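You operate a simulated robot arm through the tools that you are given. There is no shell and no other tool. Be economical: measure what you need, move in short steps, check, and stop when the job is done.

Carry out the task below with a simulated two-armed robot. There is one attempt and no reset: what you move stays moved.

TASK
Hold the cord stand, turn its drag knob to 2, then clamp the cord end in the gate.
Fine: the stand ends where it stood; the gate lever ends shut.

It is judged by the outcome, as a careful person would: the job done as asked, and still so three seconds after it is handed in. It fails if anything else is knocked over, pushed out of place, dropped, spilled or broken.

THE ROBOT
Two 7-joint arms with two-finger parallel grippers on one trunk, on a base that drives. Base frame: it is fixed to the floor where the robot stands at the start and does not move with it; the origin is under the middle of the robot, x ahead of it, y to its left, z up. Readings come in m, rad, newtons and seconds.
The left shoulder is at the start at [0.06, 0.143, 0.926], the right one opposite. With the tool pointing down near the work surface each hand reaches from about 0.24 to 0.72 m from the robot's upright axis, wherever it stands, measured 20 degrees to its own side. Places, roughly: cord gate base [0.5, 0.3, 0.6]; cord gate lever [0.5, 0.3, 0.7]; cord gate slot [0.5, 0.4, 0.6]; drag knob [0.5, -0.2, 0.9]; motor switch of the black machine [0.4, -0.7, 0.9]; tape clamp lever [0.5, 0.9, 0.7]. Payload 1.57 kg a hand.
The tool frame of a hand sits at the grasp point between the pads (the TCP): z along the fingers, y along the line on which they close. The tips reach 0.03 m beyond it. The gripper opens to 0.11 m. The fingers are 0.024 m wide and 0.012 m thick; the gripper's body (0.048 by 0.112 m) begins 0.078 m behind the TCP.
Orientation is told as [roll, pitch, yaw] about the base's x, y, z axes, in that order, counted from this pose: with the fingers straight down and closing along the base's y, the tool's x points along the base's -x, its y along +y and its z along -z.

THE INTERFACE
- The arms move only by the tool drive_tool. It takes "left_targets", "right_targets" or both (then of equal length, played together; a hand with none holds still); each is a list of rows, each a list of 3 entries, a list of its own where there are three numbers: the turn, a rotation vector about the tool's x, y, z in rad, then the shift along the tool's x, y, z in m, then the opening in per cent of the stroke, from 0 (shut) to 100 (fully open). In form: [[[wx, wy, wz], [x, y, z], claw], ...]. A call has 1 to 12 rows; each row is the pose to reach, as a shift and turn from the pose commanded when the call began, along the tool's axes at that moment. Each row takes 0.2 s and may step no farther than 0.05 m and 0.15 rad from the row before; otherwise, or with a gripper value out of range, the whole call is refused. Where a pose cannot be reached the arm comes as near as it can. A force on the tool above 40 N (or 10 N above the force at the start of the call, whichever is more), or a blocked arm, ends the call early, and 0.2 s more pass. Each finger travels about 0.045 m/s and halts on what it meets, pressing with about 41 N; the grip force reading is that of the motor and also rises with nothing between the fingers. The clock runs only during rows and for 0.2 s after the last one: add rows that repeat a pose to give the fingers time. It gives the time, the measured TCP pose, the force on the tool (base axes), the opening and the grip force at its end, in the units of the frame above (readings bear some noise), with the torque about the TCP (base axes, N m) and any sound that the robot's microphone picked up.
- Cameras (640 x 400 px; columns grow to the right, rows downward): "scene" is now at [0.0467, -0.0113, 1.5338]; the picture's right is [-0.13, -0.99, 0.00], its down [-0.77, 0.10, -0.63] and it looks along [0.62, -0.08, -0.78] (base axes); focal length 282 px, centre (320, 200). "left" rides on the left gripper at [0.07, -0.016, -0.141] in its tool frame; the picture's right is [0.23, 0.97, 0.00], its down [-0.86, 0.20, -0.48] and it looks along [-0.47, 0.11, 0.88] (tool axes); focal length 222 px, centre (320, 200). "right" rides on the right gripper at [0.07, 0.016, -0.141] in its tool frame; the picture's right is [-0.23, 0.97, 0.00], its down [-0.86, -0.20, -0.48] and it looks along [-0.47, -0.11, 0.88] (tool axes); focal length 222 px, centre (320, 200). There is no depth. A picture from a camera that has moved, and an enlarged one, comes with that camera's place and axes in the base frame and with its lens.
- camera(camera): a new picture of that camera. It takes no simulated time.
- slide_trunk(by): slides the trunk up (or, below 0, down) by that many m; the arms and the scene camera ride with it, the base frame stays. It gives what a move gives, with no picture.
- drive_base(legs): drives the robot by 1 to 6 legs, each [ahead, left, turn to the left] in m, m and rad, along the robot's own axes; the way and the turn of a leg run together, so that a leg with both is an arc; at most 1.5 m and 3.142 rad a leg. The arms and the cameras ride along, it lands a little off, and it stops where it bumps. It gives what a move gives.
- turn_head(pan, tilt): turns the head with the scene camera to pan (to the left, within 1.501 rad either way) and tilt (down, from -0.506 to 1.204), counted from straight ahead of the robot. It gives what a move gives.
- enlarge(camera, box): a new picture of the part [left, top, right, bottom] of that camera's present view, enlarged. It takes no simulated time.
- sign_off(): hands the job in; it is judged then, once.

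Go step by step. Nothing tells you exact positions but the pictures and the camera data: compare them with the known pose of the tool, close in by small moves and look again before you grip or let go. The budget is 120 turns and 108 pictures, counting those below and the enlarged ones. Unless the task says otherwise, let go and move clear before handing in.

The tools are called after "Request:" as name(argument=value, ...) on one line, values as JSON. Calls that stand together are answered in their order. drive_tool: Moves the arms, as the interface text tells. Its arguments: {"type":"object","properties":{"left_targets":{"type":"array"},"right_targets":{"type":"array"}},"required":[]} The other tools are called the same way: slide_trunk (by) slides the trunk up or down; drive_base (legs) drives the base; turn_head (pan, tilt) turns the head that bears the scene camera; camera (camera) takes a picture; enlarge (camera, box) takes an enlarged picture of a part of a camera's view; sign_off () hands the job in.

At the start:

```text
time: 0.0
left_tool_pos: [0.3604, 0.2868, 1.1105]
left_tool_rot: [0.0, 0.0, 0.002]
left_contact_force: [-0.1, -0.1, 0.2]
left_torque: [0.01, 0.0, -0.01]
left_finger_gap: 0.1099
left_gripper_force: 0.0
right_tool_pos: [0.3901, 0.007, 1.1104]
right_tool_rot: [0.0, 0.001, -0.002]
right_contact_force: [-0.4, -0.1, -0.5]
right_torque: [0.04, -0.02, 0.02]
right_finger_gap: 0.1101
right_gripper_force: 0.0
trunk travel left (down, up): [-0.525, 0.065]
robot x, y, heading: [-0.0024, 0.0039, 0.002]
head pan, tilt: [-0.127, 0.89]
```

scene: 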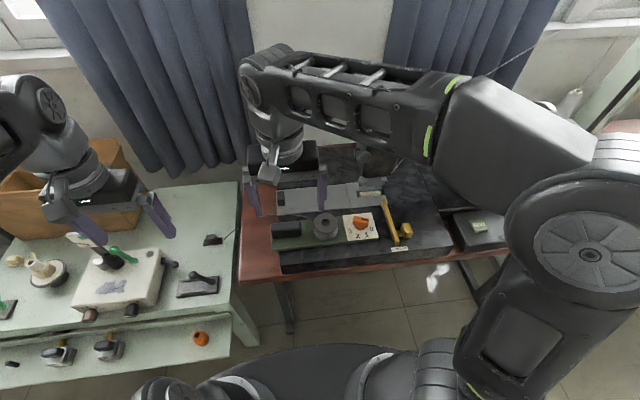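
right: 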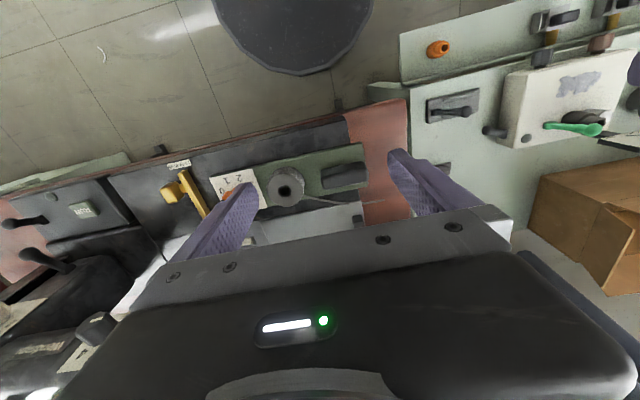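
left: 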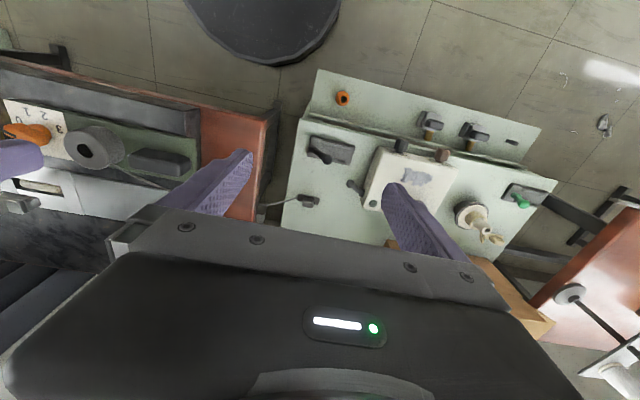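

I see a reddish table with a cord stand (green base, drum, orange knob on a numbered dial) ahead, and a pale green bench with levers on the left. I'll look closer first.

Request:
enlarge(camera="scene", box=[230, 140, 470, 290])

Request:
enlarge(camera="left", box=[0, 60, 400, 260])

Request:
enlarge(camera="right", box=[100, 80, 520, 300])

Request:
enlarge(camera="scene", box=[0, 200, 260, 380])

```text
2.67 times, centred on (350, 215) of scene
camera zoom: at [0.0467, -0.0113, 1.5338], right [-0.13, -0.99, 0.0], down [-0.77, 0.1, -0.63], along [0.62, -0.08, -0.78], focal length 752 px, centre (240, 160)
```

zoom: 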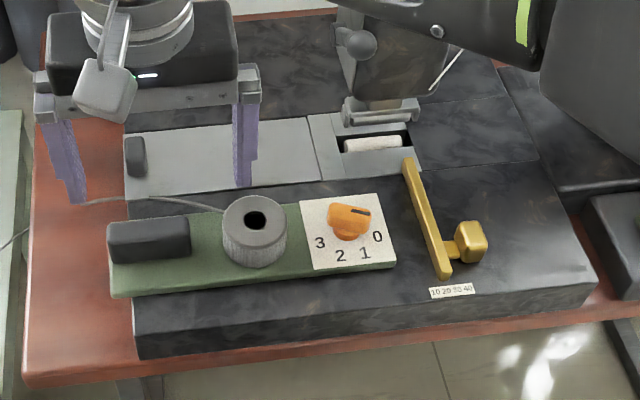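

```text
1.60 times, centred on (200, 160) of left
camera zoom: at [0.2904, 0.2725, 1.2522], right [-0.23, 0.97, 0.0], down [0.86, 0.2, 0.48], along [0.47, 0.11, -0.88], focal length 355 px, centre (512, 264)
```

zoom: 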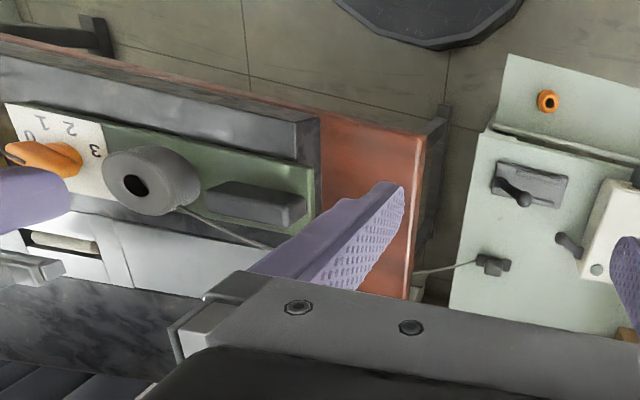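

```text
1.52 times, centred on (310, 190) of right
camera zoom: at [0.3192, 0.0228, 1.2515], right [0.23, 0.97, 0.0], down [0.86, -0.2, 0.48], along [0.47, -0.11, -0.88], focal length 338 px, centre (335, 215)
```

zoom: 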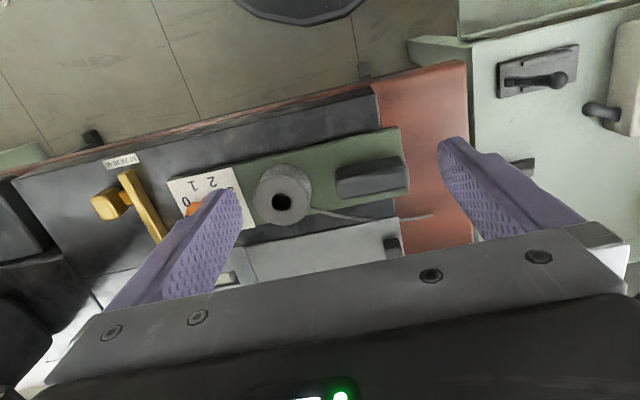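

```text
2.22 times, centred on (130, 290) of scene
camera zoom: at [0.0467, -0.0113, 1.5338], right [-0.13, -0.99, 0.0], down [-0.77, 0.1, -0.63], along [0.62, -0.08, -0.78], focal length 627 px, centre (742, 0)
```

zoom: 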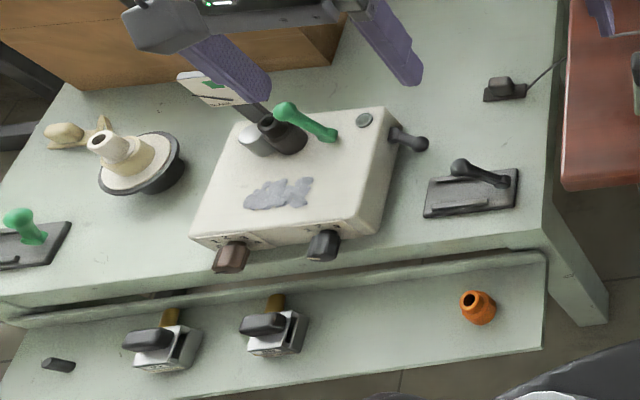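

The stand's black block can be gripped by the left hand, the orange knob by the right; the cord end is the little black clip on the left bench near [0.63, 0.31], and the gate is the black plate near [0.47, 0.35]. I move both hands above the stand and look closer.

Request:
drive_tool(left_targets=[[[0, 0, 0.14], [-0.01, -0.01, 0], 100], [[0, 0, 0.28], [-0.02, -0.03, 0], 100], [[0, 0, 0.42], [-0.03, -0.05, 0], 100], [[0, 0, 0.56], [-0.04, -0.07, 0], 100], [[0, 0, 0.7], [-0.05, -0.09, 0], 100], [[0, 0, 0.84], [-0.06, -0.11, 0], 100], [[0, 0, 0.98], [-0.07, -0.13, 0], 100], [[0, 0, 1.12], [-0.08, -0.15, 0], 100], [[0, 0, 1.26], [-0.09, -0.17, 0], 100], [[0, 0, 1.4], [-0.1, -0.19, 0], 100], [[0, 0, 1.54], [-0.11, -0.21, 0], 100], [[0, 0, 1.57], [-0.11, -0.22, 0], 100]], right_targets=[[[0, 0, 0], [0, -0.04, 0], 100], [[0, 0, 0], [0, -0.08, 0], 100], [[0, 0, 0], [0, -0.12, 0], 100], [[0, 0, 0], [0, -0.16, 0], 100], [[0, 0, 0], [0, -0.2, 0], 100], [[0, 0, 0], [0, -0.2, 0], 100], [[0, 0, 0], [0, -0.2, 0], 100], [[0, 0, 0], [0, -0.2, 0], 100], [[0, 0, 0], [0, -0.2, 0], 100], [[0, 0, 0], [0, -0.2, 0], 100], [[0, 0, 0], [0, -0.2, 0], 100], [[0, 0, 0], [0, -0.2, 0], 100]])

Request:
camera(camera="scene")

Request:
camera(camera="left")

Request:
camera(camera="right")

```text
time: 2.6
left_tool_pos: [0.4697, 0.0669, 1.1104]
left_tool_rot: [0.0, 0.001, -1.57]
left_contact_force: [-0.2, -0.6, -1.2]
left_torque: [0.02, -0.01, -0.02]
left_finger_gap: 0.1101
left_gripper_force: 0.0
left hand out of reach, approached as far as the arm can: row 6, 7
right_tool_pos: [0.3886, -0.1955, 1.1102]
right_tool_rot: [0.002, 0.001, 0.001]
right_contact_force: [-0.3, 0.1, 0.2]
right_torque: [0.04, -0.01, 0.0]
right_finger_gap: 0.1098
right_gripper_force: 0.1
right hand out of reach, approached as far as the arm can: row 4
trunk travel left (down, up): [-0.525, 0.065]
robot x, y, heading: [-0.0035, -0.002, -0.001]
head pan, tilt: [-0.127, 0.89]
```

```text
100 pictures are left
camera scene: at [0.0462, -0.0125, 1.5338], right [-0.13, -0.99, 0.0], down [-0.77, 0.1, -0.63], along [0.62, -0.08, -0.78], focal length 282 px, centre (320, 200)
```

scene: 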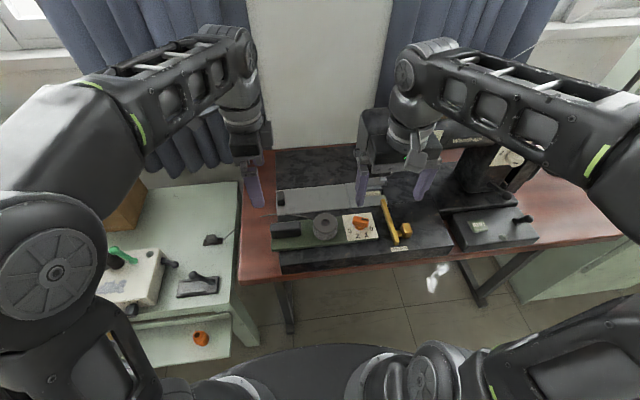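

```text
99 pictures are left
camera left: at [0.4532, 0.1371, 1.2528], right [0.97, 0.23, 0.0], down [0.2, -0.86, 0.48], along [0.11, -0.47, -0.88], focal length 222 px, centre (320, 200)
```

left: 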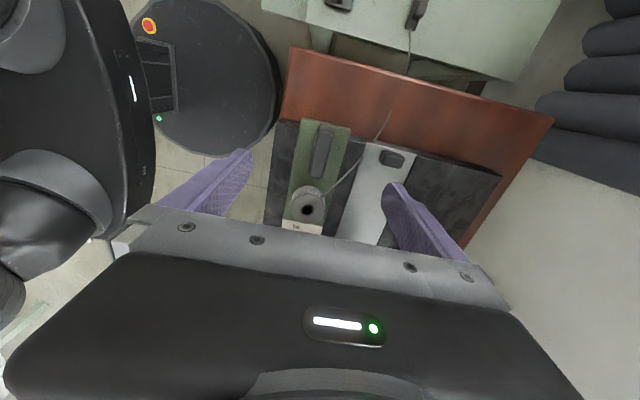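

```text
98 pictures are left
camera right: at [0.318, -0.1786, 1.2517], right [0.23, 0.97, 0.0], down [0.85, -0.2, 0.48], along [0.47, -0.11, -0.88], focal length 222 px, centre (320, 200)
```

right: 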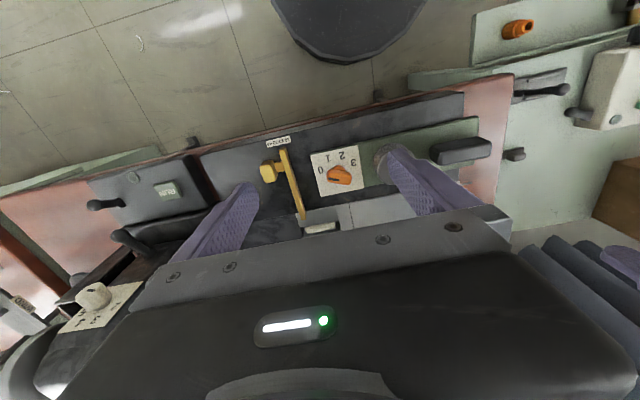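

Request:
enlarge(camera="right", box=[290, 120, 410, 220])

Request:
enlarge(camera="left", box=[250, 100, 410, 240])

Request:
enlarge(camera="scene", box=[260, 180, 420, 280])

```text
4.00 times, centred on (350, 170) of right
camera zoom: at [0.318, -0.1786, 1.2517], right [0.23, 0.97, 0.0], down [0.85, -0.2, 0.48], along [0.47, -0.11, -0.88], focal length 888 px, centre (200, 320)
```

zoom: 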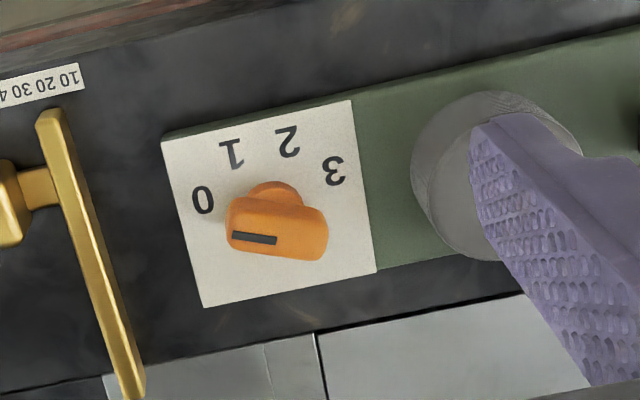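

```text
2.86 times, centred on (330, 170) of left
camera zoom: at [0.4532, 0.1371, 1.2528], right [0.97, 0.23, 0.0], down [0.2, -0.86, 0.48], along [0.11, -0.47, -0.88], focal length 635 px, centre (291, 286)
```

zoom: 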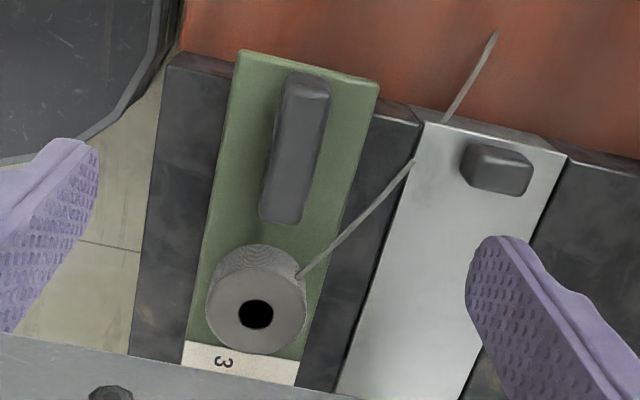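

```text
4.00 times, centred on (340, 230) of scene
camera zoom: at [0.0462, -0.0125, 1.5338], right [-0.13, -0.99, 0.0], down [-0.77, 0.1, -0.63], along [0.62, -0.08, -0.78], focal length 1128 px, centre (240, 80)
```

zoom: 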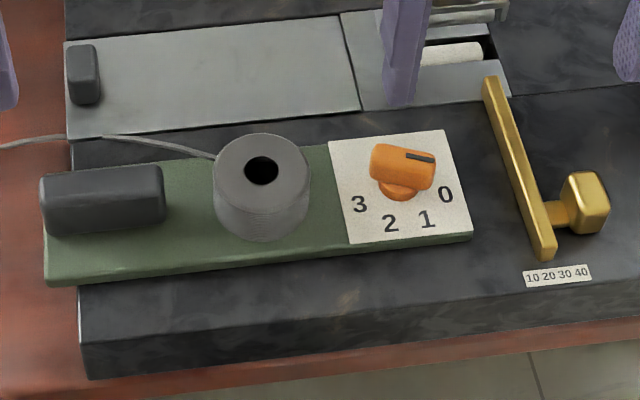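

The knob axis is near [0.471, -0.181], its pointer at 0; the digits are 45° apart, so 2 means 90° clockwise seen from above. I lower the left hand above the block and turn the right hand to the knob's bar.

Request:
drive_tool(left_targets=[[[0, 0, 0], [-0.005, 0.001, 0.019], 90], [[0, 0, 0], [-0.01, 0.003, 0.038], 80], [[0, 0, 0], [-0.015, 0.004, 0.056], 70], [[0, 0, 0], [-0.02, 0.006, 0.075], 60], [[0, 0, 0], [-0.026, 0.007, 0.094], 55], [[0, 0, 0], [-0.031, 0.008, 0.113], 55], [[0, 0, 0], [-0.036, 0.01, 0.131], 55], [[0, 0, 0], [-0.041, 0.0113, 0.15], 55], [[0, 0, 0], [-0.041, 0.0113, 0.15], 55], [[0, 0, 0], [-0.041, 0.0113, 0.15], 55]], right_targets=[[[0, 0, -0.144], [-0.01, 0.002, 0.015], 90], [[0, 0, -0.288], [-0.02, 0.004, 0.03], 80], [[0, 0, -0.432], [-0.03, 0.005, 0.045], 70], [[0, 0, -0.576], [-0.041, 0.007, 0.06], 60], [[0, 0, -0.72], [-0.051, 0.009, 0.075], 50], [[0, 0, -0.864], [-0.061, 0.011, 0.09], 50], [[0, 0, -1.008], [-0.071, 0.013, 0.105], 50], [[0, 0, -1.152], [-0.082, 0.0145, 0.12], 50], [[0, 0, -1.152], [-0.082, 0.0145, 0.12], 50], [[0, 0, -1.152], [-0.082, 0.0145, 0.12], 50]])

Request:
camera(camera="scene")

Request:
camera(camera="left")

Request:
camera(camera="right")

```text
time: 4.3
left_tool_pos: [0.4817, 0.026, 0.9711]
left_tool_rot: [0.0, 0.002, -1.571]
left_contact_force: [0.7, 0.9, 0.3]
left_torque: [-0.07, 0.02, 0.02]
left_finger_gap: 0.0605
left_gripper_force: 0.1
right_tool_pos: [0.4627, -0.1905, 0.9988]
right_tool_rot: [0.002, 0.011, 1.047]
right_contact_force: [-9.2, -16.1, -0.1]
right_torque: [1.45, -0.84, -0.73]
right_finger_gap: 0.0553
right_gripper_force: 0.1
trunk travel left (down, up): [-0.525, 0.065]
robot x, y, heading: [-0.0001, -0.0006, -0.004]
head pan, tilt: [-0.127, 0.89]
stopped in row 8 (right hand): the force on the tool passed its limit (the readings are from after the stop); the commanded pose is now the measured one
```

```text
94 pictures are left
camera scene: at [0.0459, -0.0126, 1.5337], right [-0.13, -0.99, 0.0], down [-0.77, 0.1, -0.63], along [0.62, -0.08, -0.78], focal length 282 px, centre (320, 200)
```

scene: 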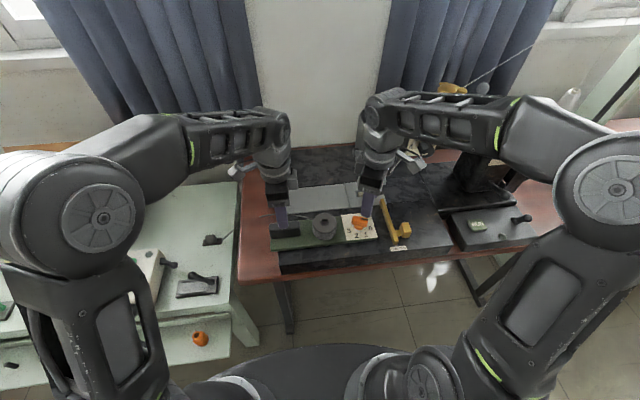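

```text
93 pictures are left
camera left: at [0.4648, 0.0978, 1.1137], right [0.97, 0.23, 0.0], down [0.2, -0.86, 0.48], along [0.11, -0.47, -0.88], focal length 222 px, centre (320, 200)
```

left: 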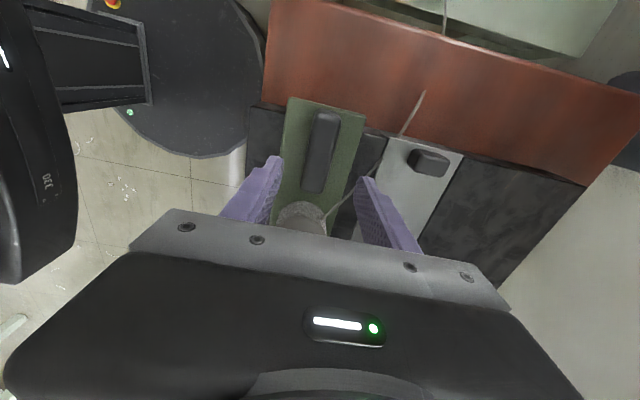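

```text
92 pictures are left
camera right: at [0.4135, -0.2412, 1.1416], right [-0.73, 0.68, 0.0], down [0.6, 0.64, 0.47], along [0.32, 0.34, -0.88], focal length 222 px, centre (320, 200)
```

right: 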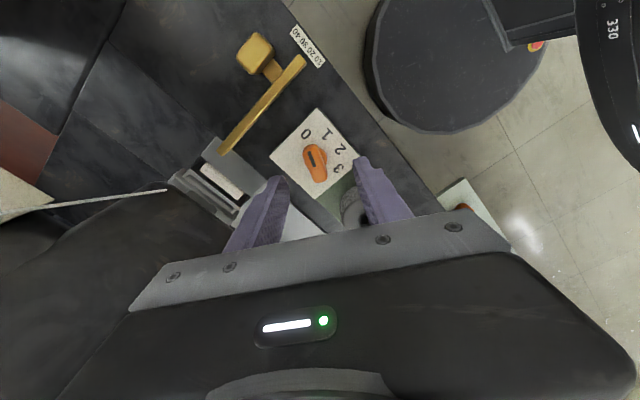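

The right gripper's body touched the machine's overhanging head near [0.51, -0.19, 1.09]. I back it off and look at the head's shape before choosing another approach to the knob.

Request:
drive_tool(right_targets=[[[0, 0, 0], [0.03, 0, 0], 50], [[0, 0, 0], [0.06, 0.03, 0], 50], [[0, 0, 0.14], [0.08, 0.06, 0], 50], [[0, 0, 0.28], [0.09, 0.07, 0], 50], [[0, 0, 0.42], [0.1, 0.08, 0], 50], [[0, 0, 0.56], [0.1, 0.08, 0], 50], [[0, 0, 0.7], [0.1, 0.08, 0], 50], [[0, 0, 0.84], [0.1, 0.08, 0], 50], [[0, 0, 0.98], [0.1, 0.08, 0], 50], [[0, 0, 1.047], [0.1, 0.08, 0], 50]])

Request:
enlarge(camera="scene", box=[250, 100, 510, 270])

Request:
camera(camera="right")

```text
time: 6.5
left_tool_pos: [0.4806, 0.0273, 0.9733]
left_tool_rot: [0.002, 0.0, -1.573]
left_contact_force: [0.2, -0.3, 0.3]
left_torque: [0.0, 0.03, 0.01]
left_finger_gap: 0.0601
left_gripper_force: 0.1
right_tool_pos: [0.3462, -0.2349, 1.0007]
right_tool_rot: [-0.005, 0.002, 0.005]
right_contact_force: [0.7, -0.7, 0.9]
right_torque: [0.03, -0.01, 0.0]
right_finger_gap: 0.055
right_gripper_force: 0.1
trunk travel left (down, up): [-0.525, 0.065]
robot x, y, heading: [0.0025, 0.0008, 0.004]
head pan, tilt: [-0.127, 0.89]
```

```text
2.35 times, centred on (380, 185) of scene
camera zoom: at [0.0463, -0.0119, 1.5338], right [-0.13, -0.99, 0.0], down [-0.77, 0.1, -0.63], along [0.62, -0.08, -0.78], focal length 664 px, centre (179, 235)
```

zoom: 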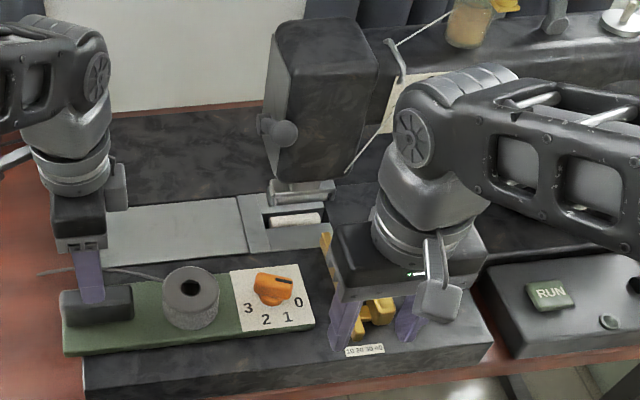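

```text
90 pictures are left
camera right: at [0.2745, -0.2169, 1.1419], right [0.22, 0.97, -0.01], down [0.86, -0.19, 0.48], along [0.46, -0.11, -0.88], focal length 222 px, centre (320, 200)
```

right: 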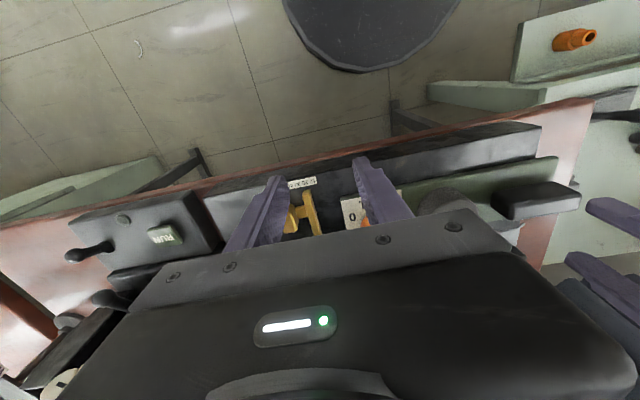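

The head's underside is at about z 1.01 and its front at x ≈ 0.51, so later I'll lean the right hand back and grip the knob at a smaller yaw. First I lower the left hand onto the block and check.

Request:
drive_tool(left_targets=[[[0, 0, 0], [0, 0, 0.02], 55], [[0, 0, 0], [0, 0, 0.04], 55], [[0, 0, 0], [0, 0, 0.055], 55], [[0, 0, 0], [0, 0, 0.065], 55]])

Request:
enlarge(camera="scene", box=[250, 170, 410, 270])

Request:
enlarge(camera="left", box=[200, 70, 440, 240])

```text
time: 7.5
left_tool_pos: [0.4828, 0.0287, 0.9078]
left_tool_rot: [-0.002, -0.001, -1.573]
left_contact_force: [-0.3, 0.1, -0.4]
left_torque: [-0.03, 0.02, -0.01]
left_finger_gap: 0.0604
left_gripper_force: 0.0
right_tool_pos: [0.3449, -0.2334, 0.9998]
right_tool_rot: [-0.005, 0.005, 0.007]
right_contact_force: [-1.1, 0.3, -0.1]
right_torque: [-0.01, 0.01, 0.0]
right_finger_gap: 0.055
right_gripper_force: 0.1
trunk travel left (down, up): [-0.525, 0.065]
robot x, y, heading: [-0.0025, 0.0021, -0.001]
head pan, tilt: [-0.127, 0.89]
```

```text
4.00 times, centred on (330, 220) of scene
camera zoom: at [0.0464, -0.0119, 1.5338], right [-0.13, -0.99, 0.0], down [-0.77, 0.1, -0.63], along [0.62, -0.08, -0.78], focal length 1128 px, centre (280, 120)
```

zoom: 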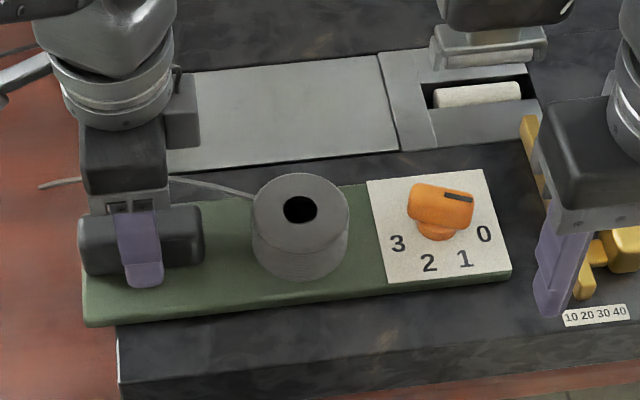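

```text
2.35 times, centred on (320, 155) of left
camera zoom: at [0.4658, 0.0979, 1.0493], right [0.97, 0.23, 0.0], down [0.2, -0.85, 0.48], along [0.11, -0.47, -0.88], focal length 523 px, centre (320, 306)
```

zoom: 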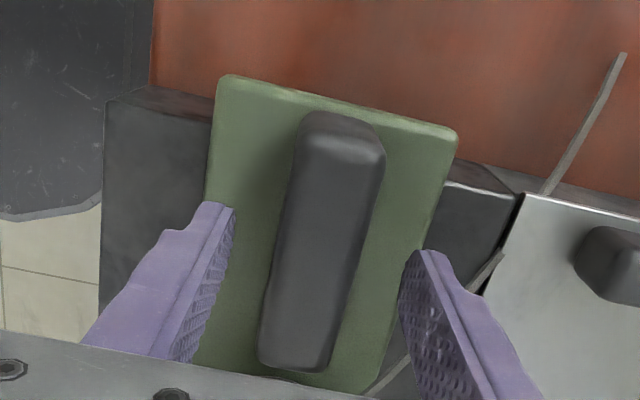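

The fingers straddle the block centrally. I narrow them clear of the cord, go down 1 cm and grip.

Request:
drive_tool(left_targets=[[[0, 0, 0], [0, 0, 0], 42], [[0, 0, 0], [0, 0, 0.005], 42], [[0, 0, 0], [0, 0, 0.01], 42], [[0, 0, 0], [0, 0, 0.01], 30], [[0, 0, 0], [0, 0, 0.01], 20], [[0, 0, 0], [0, 0, 0.01], 15], [[0, 0, 0], [0, 0, 0.01], 10], [[0, 0, 0], [0, 0, 0.01], 5], [[0, 0, 0], [0, 0, 0.01], 5]])

Request:
enlarge(camera="scene", box=[250, 170, 410, 270])

```text
time: 9.5
left_tool_pos: [0.4824, 0.0284, 0.8975]
left_tool_rot: [-0.001, -0.001, -1.573]
left_contact_force: [-1.1, -0.1, -0.6]
left_torque: [0.15, 0.03, -0.08]
left_finger_gap: 0.0275
left_gripper_force: 38.0
right_tool_pos: [0.3449, -0.2347, 1.0017]
right_tool_rot: [-0.005, 0.002, 0.007]
right_contact_force: [0.1, 0.0, 0.5]
right_torque: [-0.01, -0.05, -0.02]
right_finger_gap: 0.055
right_gripper_force: 0.1
trunk travel left (down, up): [-0.525, 0.065]
robot x, y, heading: [0.0014, 0.0003, 0.001]
head pan, tilt: [-0.127, 0.89]
```

```text
4.00 times, centred on (330, 220) of scene
camera zoom: at [0.0464, -0.0119, 1.5337], right [-0.13, -0.99, 0.0], down [-0.77, 0.1, -0.63], along [0.62, -0.08, -0.78], focal length 1128 px, centre (280, 120)
```

zoom: 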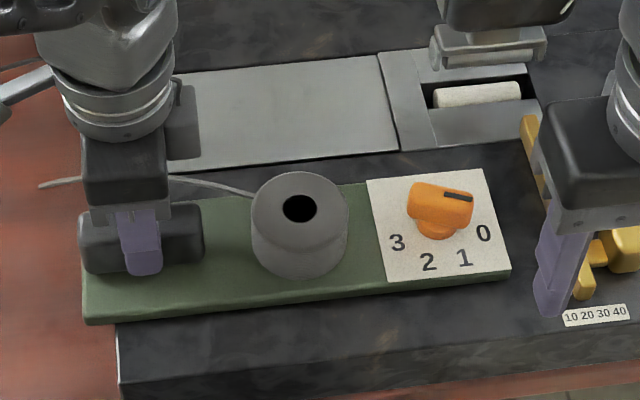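

The stand is held with no shift seen. I bring the right hand above the knob, yaw +25° and leaned back 17°, stopping 7 cm high to check.

Request:
drive_tool(right_targets=[[[-0.013, -0.059, -0.087], [-0.025, 0.011, 0.006], 50], [[-0.026, -0.118, -0.173], [-0.05, 0.021, 0.012], 50], [[-0.039, -0.177, -0.26], [-0.075, 0.032, 0.018], 50], [[-0.052, -0.236, -0.346], [-0.1, 0.043, 0.024], 50], [[-0.065, -0.295, -0.433], [-0.126, 0.0535, 0.03], 50], [[-0.065, -0.295, -0.433], [-0.126, 0.0535, 0.03], 50]])

Request:
enlarge(camera="scene", box=[290, 120, 450, 260])

Request:
enlarge(camera="right", box=[200, 80, 440, 240])

```text
time: 10.9
left_tool_pos: [0.4815, 0.0278, 0.8985]
left_tool_rot: [0.0, -0.001, -1.572]
left_contact_force: [-1.3, -0.1, -0.7]
left_torque: [0.18, -0.03, 0.02]
left_finger_gap: 0.0277
left_gripper_force: 38.1
right_tool_pos: [0.4717, -0.1796, 0.9702]
right_tool_rot: [-0.006, -0.296, 0.445]
right_contact_force: [0.2, 0.4, 0.1]
right_torque: [0.0, -0.01, -0.03]
right_finger_gap: 0.055
right_gripper_force: 0.0
trunk travel left (down, up): [-0.525, 0.065]
robot x, y, heading: [-0.0004, -0.0004, 0.004]
head pan, tilt: [-0.127, 0.89]
```

```text
2.86 times, centred on (370, 190) of scene
camera zoom: at [0.0465, -0.0119, 1.5337], right [-0.13, -0.99, 0.0], down [-0.77, 0.1, -0.63], along [0.62, -0.08, -0.78], focal length 806 px, centre (177, 229)
```

zoom: 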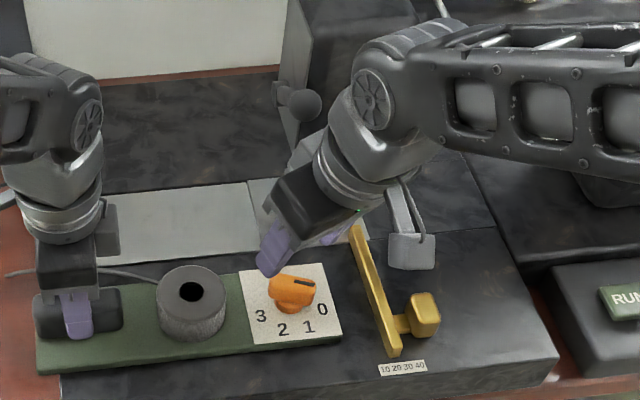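

```text
2.50 times, centred on (320, 160) of right
camera zoom: at [0.3657, -0.2095, 1.084], right [-0.22, 0.97, 0.06], down [0.7, 0.11, 0.71], along [0.68, 0.2, -0.7], focal length 555 px, centre (320, 300)
```

zoom: 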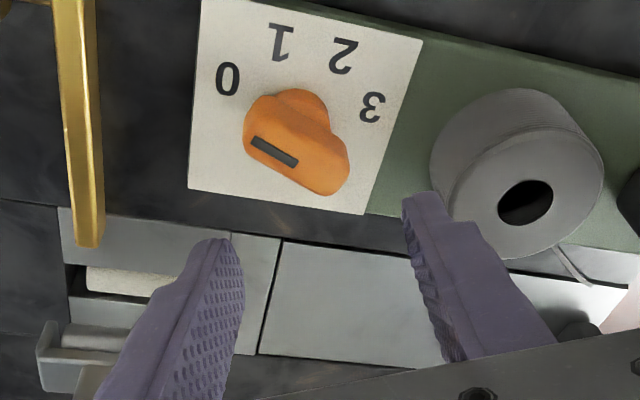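

The knob axis agrees with the right camera. I descend straight down to the knob and look before closing.

Request:
drive_tool(right_targets=[[[0, 0, 0], [0.007, 0, 0.023], 50], [[0, 0, 0], [0.014, 0, 0.046], 50], [[0, 0, 0], [0.0196, 0, 0.0641], 50], [[0, 0, 0], [0.0196, 0, 0.0641], 50]])

Request:
enlarge(camera="scene", box=[290, 150, 450, 260])

Request:
enlarge(camera="right", box=[200, 80, 440, 240])

```text
time: 11.6
left_tool_pos: [0.4824, 0.0295, 0.8973]
left_tool_rot: [0.001, 0.0, -1.566]
left_contact_force: [1.1, 3.7, 0.8]
left_torque: [-1.16, 0.17, 0.0]
left_finger_gap: 0.0279
left_gripper_force: 38.3
right_tool_pos: [0.4734, -0.18, 0.9239]
right_tool_rot: [-0.013, -0.307, 0.451]
right_contact_force: [-7.1, -2.8, 12.8]
right_torque: [-0.39, 0.09, -0.13]
right_finger_gap: 0.0537
right_gripper_force: 0.2
trunk travel left (down, up): [-0.525, 0.065]
robot x, y, heading: [-0.0015, 0.0008, -0.002]
head pan, tilt: [-0.127, 0.89]
stopped in row 3 (right hand): the force on the tool passed its limit (the readings are from after the stop); the commanded pose is now the measured one
```

```text
3.64 times, centred on (370, 205) of scene
camera zoom: at [0.0451, -0.0112, 1.5341], right [-0.13, -0.99, 0.0], down [-0.77, 0.1, -0.63], along [0.63, -0.08, -0.78], focal length 1026 px, centre (138, 182)
```

zoom: 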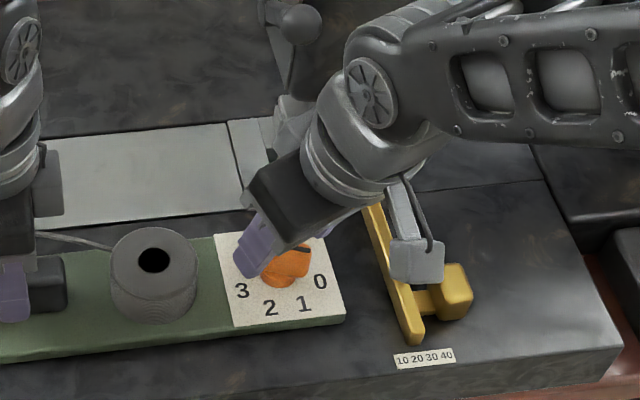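

```text
2.50 times, centred on (320, 160) of right
camera zoom: at [0.3656, -0.2092, 1.036], right [-0.23, 0.97, 0.06], down [0.69, 0.12, 0.72], along [0.69, 0.2, -0.69], focal length 555 px, centre (320, 300)
```

zoom: 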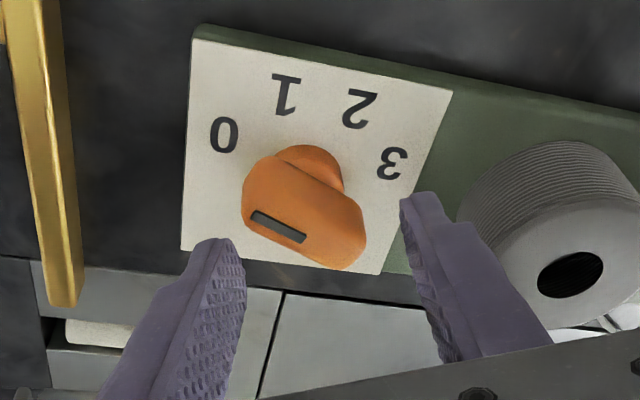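

One fingertip touched the knob's pointer end from above: the knob is a bit wider than I judged. I back up, open wider and descend again.

Request:
drive_tool(right_targets=[[[0, 0, 0], [-0.0035, 0, -0.0115], 60], [[0, 0, 0], [-0.0035, 0, -0.0115], 70], [[0, 0, 0], [-0.0035, 0, -0.0115], 70], [[0, 0, 0], [0.0025, 0, 0.008], 70], [[0, 0, 0], [0.006, 0, 0.019], 70], [[0, 0, 0], [0.006, 0, 0.019], 70]])

Request:
enlarge(camera="right", box=[200, 80, 440, 240])

Request:
enlarge(camera="scene", box=[290, 150, 450, 260])

```text
time: 13.0
left_tool_pos: [0.4824, 0.0292, 0.8982]
left_tool_rot: [0.002, 0.001, -1.568]
left_contact_force: [0.2, 4.8, 13.2]
left_torque: [0.34, 0.29, 0.14]
left_finger_gap: 0.0275
left_gripper_force: 38.4
right_tool_pos: [0.4727, -0.1798, 0.9017]
right_tool_rot: [-0.012, -0.308, 0.45]
right_contact_force: [0.4, 0.9, -0.6]
right_torque: [-0.03, -0.03, 0.0]
right_finger_gap: 0.0772
right_gripper_force: 0.0
trunk travel left (down, up): [-0.525, 0.065]
robot x, y, heading: [-0.0037, 0.0019, 0.002]
head pan, tilt: [-0.127, 0.89]
```

```text
2.50 times, centred on (320, 160) of right
camera zoom: at [0.3656, -0.2098, 1.015], right [-0.23, 0.97, 0.06], down [0.69, 0.12, 0.72], along [0.69, 0.2, -0.7], focal length 555 px, centre (320, 300)
```

zoom: 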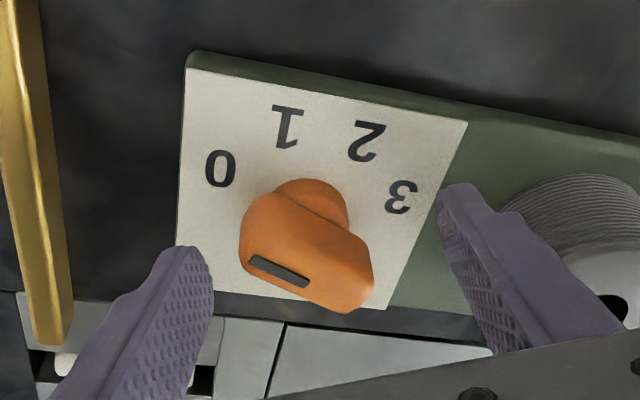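

```text
3.64 times, centred on (370, 205) of scene
camera zoom: at [0.0455, -0.0116, 1.5339], right [-0.13, -0.99, 0.0], down [-0.77, 0.1, -0.63], along [0.62, -0.08, -0.78], focal length 1026 px, centre (138, 182)
```

zoom: 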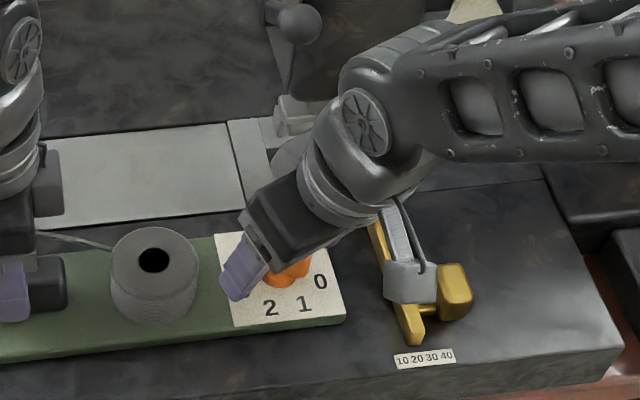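

The fingers now straddle the knob freely. I close on it; the squeeze itself should turn the bar partway towards 2.

Request:
drive_tool(right_targets=[[[0, 0, 0], [0, 0, 0], 60], [[0, 0, 0], [0, 0, 0], 50], [[0, 0, 0], [0, 0, 0], 42], [[0, 0, 0], [0, 0, 0], 34], [[0, 0, 0], [0, 0, 0], 26], [[0, 0, 0], [0, 0, 0], 20], [[0, 0, 0], [0, 0, 0], 15], [[0, 0, 0], [0, 0, 0], 15]])

Request:
enlarge(camera="right", box=[200, 80, 440, 240])

Request:
enlarge(camera="scene", box=[250, 150, 410, 260])

```text
time: 14.8
left_tool_pos: [0.4819, 0.0291, 0.8969]
left_tool_rot: [0.002, 0.003, -1.568]
left_contact_force: [2.7, 23.1, 19.0]
left_torque: [0.13, 0.16, -0.34]
left_finger_gap: 0.0276
left_gripper_force: 37.9
right_tool_pos: [0.4713, -0.1838, 0.903]
right_tool_rot: [-0.015, -0.305, 0.446]
right_contact_force: [0.5, -31.9, 4.2]
right_torque: [-0.56, -0.07, -0.22]
right_finger_gap: 0.0424
right_gripper_force: 14.8
trunk travel left (down, up): [-0.525, 0.065]
robot x, y, heading: [-0.0004, -0.0016, -0.007]
head pan, tilt: [-0.127, 0.89]
```

```text
2.50 times, centred on (320, 160) of right
camera zoom: at [0.365, -0.2129, 1.0151], right [-0.22, 0.97, 0.06], down [0.69, 0.11, 0.72], along [0.69, 0.2, -0.7], focal length 555 px, centre (320, 300)
```

zoom: 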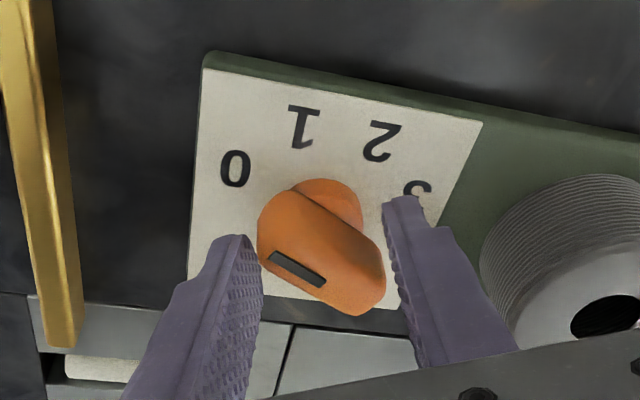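

```text
3.64 times, centred on (330, 205) of scene
camera zoom: at [0.0448, -0.0133, 1.5339], right [-0.13, -0.99, 0.0], down [-0.77, 0.1, -0.63], along [0.63, -0.08, -0.78], focal length 1026 px, centre (284, 182)
```

zoom: 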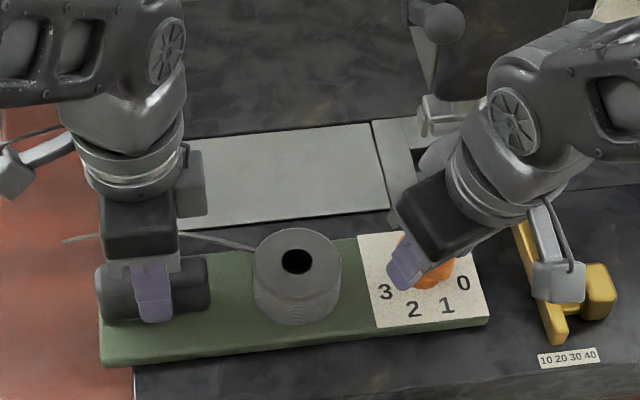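

Only the finger at the pointer end bears and the bar jams instead of turning, so I let go before it pushes the stand. I'll back out and come in with more yaw and more lean, so that the grip fits the bar better.

Request:
drive_tool(right_targets=[[[0, 0, 0], [0, -0.002, 0], 50], [[0, 0, 0], [0, -0.002, 0], 65], [[0, 0, 0], [0, -0.002, 0], 70], [[0, 0, 0], [0, -0.002, -0.02], 70], [[0, 0, 0], [0, -0.002, -0.045], 70], [[0, 0, 0], [0, -0.002, -0.07], 70], [[0, 0, 0], [0, -0.002, -0.07], 70]])

Request:
enlarge(camera="scene", box=[250, 150, 410, 260])

Request:
enlarge(camera="right", box=[200, 80, 440, 240])

```text
time: 16.4
left_tool_pos: [0.481, 0.0276, 0.8974]
left_tool_rot: [0.0, 0.001, -1.57]
left_contact_force: [-2.0, -4.2, 8.1]
left_torque: [-1.08, 0.23, -0.3]
left_finger_gap: 0.0279
left_gripper_force: 38.3
right_tool_pos: [0.4535, -0.1906, 0.9688]
right_tool_rot: [-0.013, -0.307, 0.452]
right_contact_force: [-0.2, -0.5, 0.6]
right_torque: [-0.01, 0.01, -0.02]
right_finger_gap: 0.077
right_gripper_force: 0.0
trunk travel left (down, up): [-0.525, 0.065]
robot x, y, heading: [0.0007, -0.0023, -0.004]
head pan, tilt: [-0.127, 0.89]
```

```text
3.64 times, centred on (330, 205) of scene
camera zoom: at [0.0456, -0.0124, 1.5338], right [-0.13, -0.99, 0.0], down [-0.77, 0.1, -0.63], along [0.62, -0.08, -0.78], focal length 1026 px, centre (284, 182)
```

zoom: 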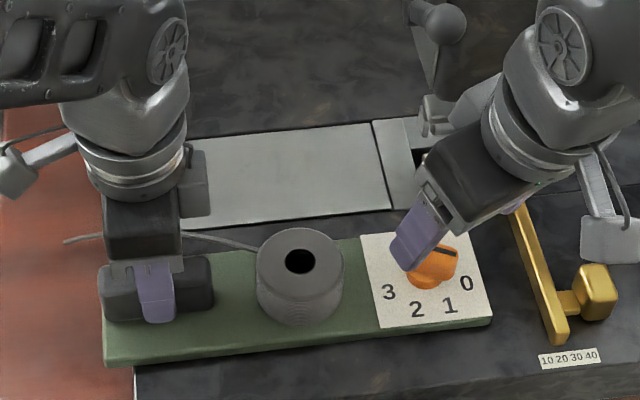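

```text
2.50 times, centred on (320, 160) of right
camera zoom: at [0.3463, -0.2206, 1.0817], right [-0.23, 0.97, 0.06], down [0.69, 0.12, 0.72], along [0.69, 0.2, -0.7], focal length 555 px, centre (320, 300)
```

zoom: 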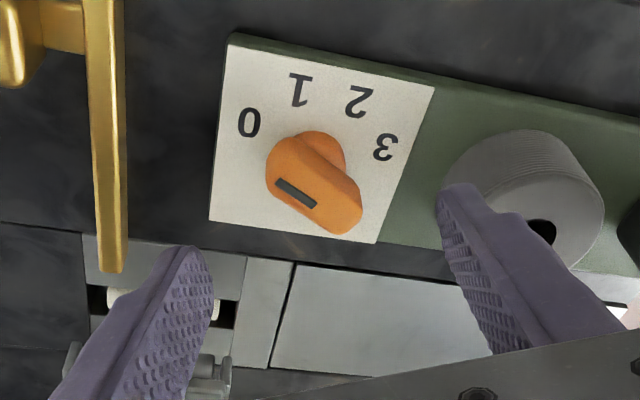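

The knob still points at about 0 and the stand sits as before. I turn the right hand to yaw 50°, lean 29°, still clear of the knob, and check.

Request:
drive_tool(right_targets=[[[-0.042, -0.049, -0.098], [0.003, -0.0036, 0], 65], [[-0.084, -0.098, -0.195], [0.006, -0.0072, 0.001], 60], [[-0.125, -0.146, -0.293], [0.0095, -0.011, 0.001], 57], [[-0.167, -0.195, -0.39], [0.0127, -0.0144, 0.0016], 57], [[-0.167, -0.195, -0.39], [0.0127, -0.0144, 0.0016], 57]])

Request:
enlarge(camera="scene", box=[290, 130, 450, 240])

Request:
enlarge(camera="right", box=[200, 80, 440, 240])

```text
time: 17.6
left_tool_pos: [0.4827, 0.0284, 0.8963]
left_tool_rot: [0.002, 0.0, -1.566]
left_contact_force: [-0.4, -2.7, 6.1]
left_torque: [0.0, 0.17, -0.12]
left_finger_gap: 0.0276
left_gripper_force: 38.4
right_tool_pos: [0.4513, -0.2073, 0.9624]
right_tool_rot: [-0.013, -0.501, 0.877]
right_contact_force: [0.2, 0.3, -0.2]
right_torque: [0.0, 0.03, -0.03]
right_finger_gap: 0.0626
right_gripper_force: 0.1
trunk travel left (down, up): [-0.525, 0.065]
robot x, y, heading: [0.0006, -0.0036, -0.008]
head pan, tilt: [-0.127, 0.89]
```

```text
3.64 times, centred on (370, 185) of scene
camera zoom: at [0.0458, -0.0124, 1.5338], right [-0.13, -0.99, 0.0], down [-0.77, 0.1, -0.63], along [0.62, -0.08, -0.78], focal length 1026 px, centre (138, 254)
```

zoom: 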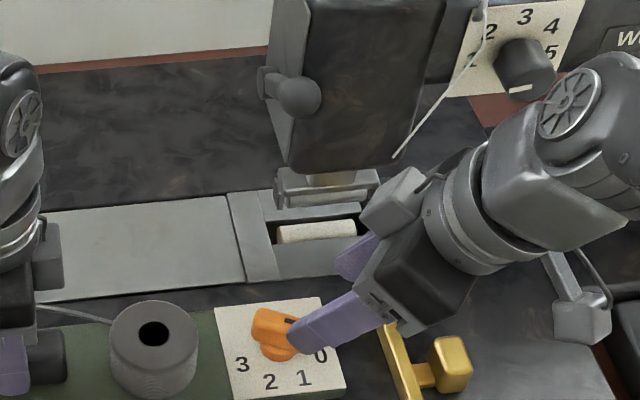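

```text
2.50 times, centred on (320, 160) of right
camera zoom: at [0.3534, -0.2946, 1.0532], right [-0.62, 0.78, 0.1], down [0.48, 0.27, 0.83], along [0.62, 0.56, -0.55], focal length 555 px, centre (320, 300)
```

zoom: 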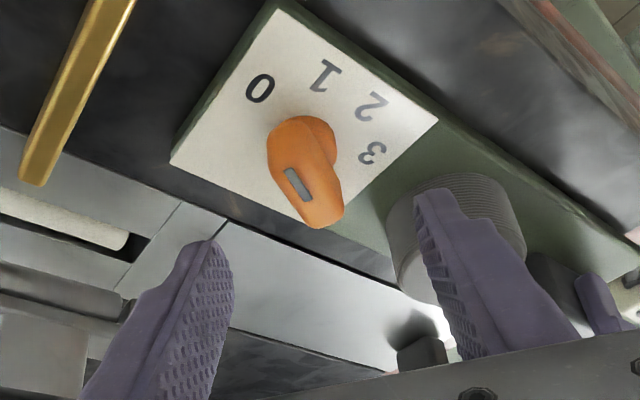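

The numerals confirm the pose and the knob axis; the bar is lower than I thought (z ≈ 0.884). I move in so the pads centre on it, keeping the fingers open.

Request:
drive_tool(right_targets=[[[0, 0, 0], [0.0024, 0, 0.0165], 57], [[0, 0, 0], [0.0048, 0, 0.033], 57], [[0, 0, 0], [0.007, 0.0005, 0.05], 57], [[0, 0, 0], [0.0095, 0.001, 0.0662], 57], [[0, 0, 0], [0.0095, 0.001, 0.0662], 57]])

Request:
enlarge(camera="right", box=[200, 80, 440, 240])

Request:
enlarge(camera="scene", box=[290, 130, 450, 240])

```text
time: 18.8
left_tool_pos: [0.4815, 0.0283, 0.8968]
left_tool_rot: [0.001, 0.0, -1.568]
left_contact_force: [-1.1, -0.5, 6.7]
left_torque: [0.2, 0.19, -0.15]
left_finger_gap: 0.0275
left_gripper_force: 38.4
right_tool_pos: [0.466, -0.1887, 0.8993]
right_tool_rot: [-0.012, -0.499, 0.877]
right_contact_force: [-0.1, 0.2, 0.9]
right_torque: [-0.04, -0.02, 0.01]
right_finger_gap: 0.0627
right_gripper_force: 0.1
trunk travel left (down, up): [-0.525, 0.065]
robot x, y, heading: [-0.0009, -0.001, -0.006]
head pan, tilt: [-0.127, 0.89]
```

```text
2.50 times, centred on (320, 160) of right
camera zoom: at [0.3679, -0.2755, 0.9897], right [-0.62, 0.78, 0.1], down [0.48, 0.28, 0.83], along [0.62, 0.56, -0.55], focal length 555 px, centre (320, 300)
```

zoom: 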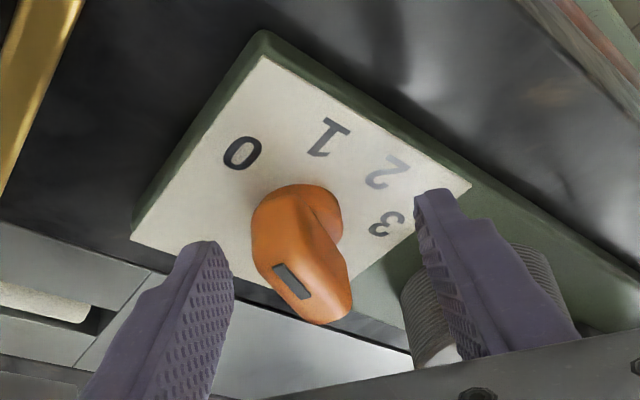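

```text
3.64 times, centred on (370, 185) of scene
camera zoom: at [0.0458, -0.0122, 1.5338], right [-0.13, -0.99, 0.0], down [-0.77, 0.1, -0.63], along [0.62, -0.08, -0.78], focal length 1026 px, centre (138, 254)
```

zoom: 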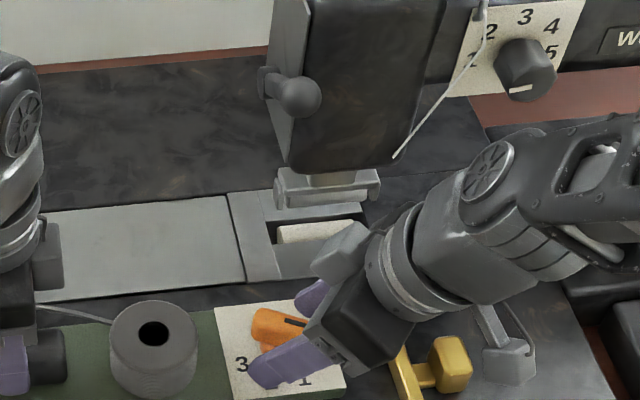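

The bar sits about 5 mm toward one finger; I shift by that and close in steps.

Request:
drive_tool(right_targets=[[[0, 0, 0], [0, -0.0025, 0], 50], [[0, 0, 0], [0, -0.005, 0], 42], [[0, 0, 0], [0, -0.005, 0], 36], [[0, 0, 0], [0, -0.005, 0], 30], [[0, 0, 0], [0, -0.005, 0], 25], [[0, 0, 0], [0, -0.005, 0], 20], [[0, 0, 0], [0, -0.005, 0], 20]])

Request:
enlarge(camera="right", box=[200, 80, 440, 240])

```text
time: 20.4
left_tool_pos: [0.4819, 0.03, 0.8973]
left_tool_rot: [0.001, 0.002, -1.569]
left_contact_force: [-3.2, 4.7, 7.8]
left_torque: [-0.34, 0.18, -0.36]
left_finger_gap: 0.0275
left_gripper_force: 38.0
right_tool_pos: [0.4684, -0.1942, 0.9002]
right_tool_rot: [-0.014, -0.5, 0.876]
right_contact_force: [2.9, -7.2, -0.2]
right_torque: [-0.06, -0.03, -0.02]
right_finger_gap: 0.028
right_gripper_force: 3.1
trunk travel left (down, up): [-0.525, 0.065]
robot x, y, heading: [0.0014, -0.0021, -0.001]
head pan, tilt: [-0.127, 0.89]
```

```text
2.50 times, centred on (320, 160) of right
camera zoom: at [0.3716, -0.2798, 0.9902], right [-0.62, 0.78, 0.1], down [0.48, 0.28, 0.83], along [0.62, 0.56, -0.55], focal length 555 px, centre (320, 300)
```

zoom: 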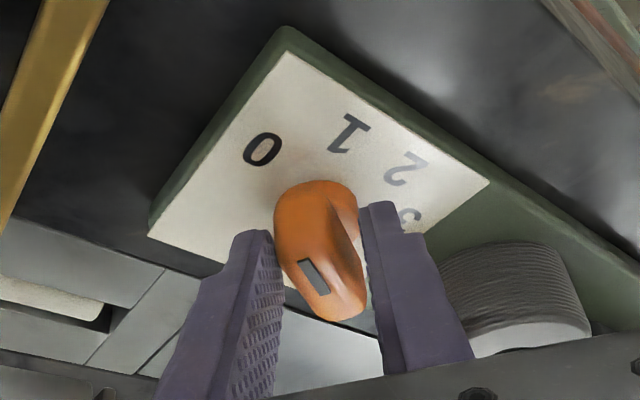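

Request:
drive_tool(right_targets=[[[0, 0, 0], [0, -0.0025, 0], 20], [[0, 0, 0], [0, -0.0025, 0], 16], [[0, 0, 0], [0, -0.0025, 0], 12], [[0, 0, 0], [0, -0.0025, 0], 8], [[0, 0, 0], [0, -0.0025, 0], 5], [[0, 0, 0], [0, -0.0025, 0], 5]])

Request:
enlarge(camera="right", box=[200, 80, 440, 240])

```text
time: 21.8
left_tool_pos: [0.4821, 0.029, 0.8981]
left_tool_rot: [0.002, 0.0, -1.568]
left_contact_force: [0.3, -2.2, 3.5]
left_torque: [0.76, 0.2, 0.14]
left_finger_gap: 0.0276
left_gripper_force: 38.1
right_tool_pos: [0.4708, -0.1945, 0.9018]
right_tool_rot: [-0.011, -0.5, 0.875]
right_contact_force: [-2.0, 6.2, 1.4]
right_torque: [0.39, 0.18, 0.04]
right_finger_gap: 0.0194
right_gripper_force: 33.1
trunk travel left (down, up): [-0.525, 0.065]
robot x, y, heading: [0.0016, -0.0006, -0.006]
head pan, tilt: [-0.127, 0.89]
```

```text
2.50 times, centred on (320, 160) of right
camera zoom: at [0.3734, -0.2803, 0.9911], right [-0.62, 0.78, 0.1], down [0.48, 0.28, 0.83], along [0.62, 0.56, -0.55], focal length 555 px, centre (320, 300)
```

zoom: 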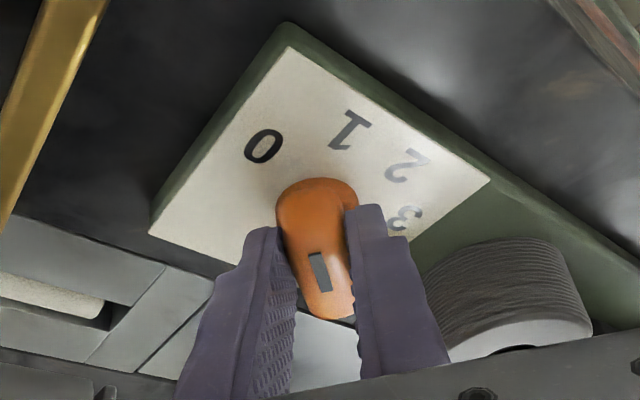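

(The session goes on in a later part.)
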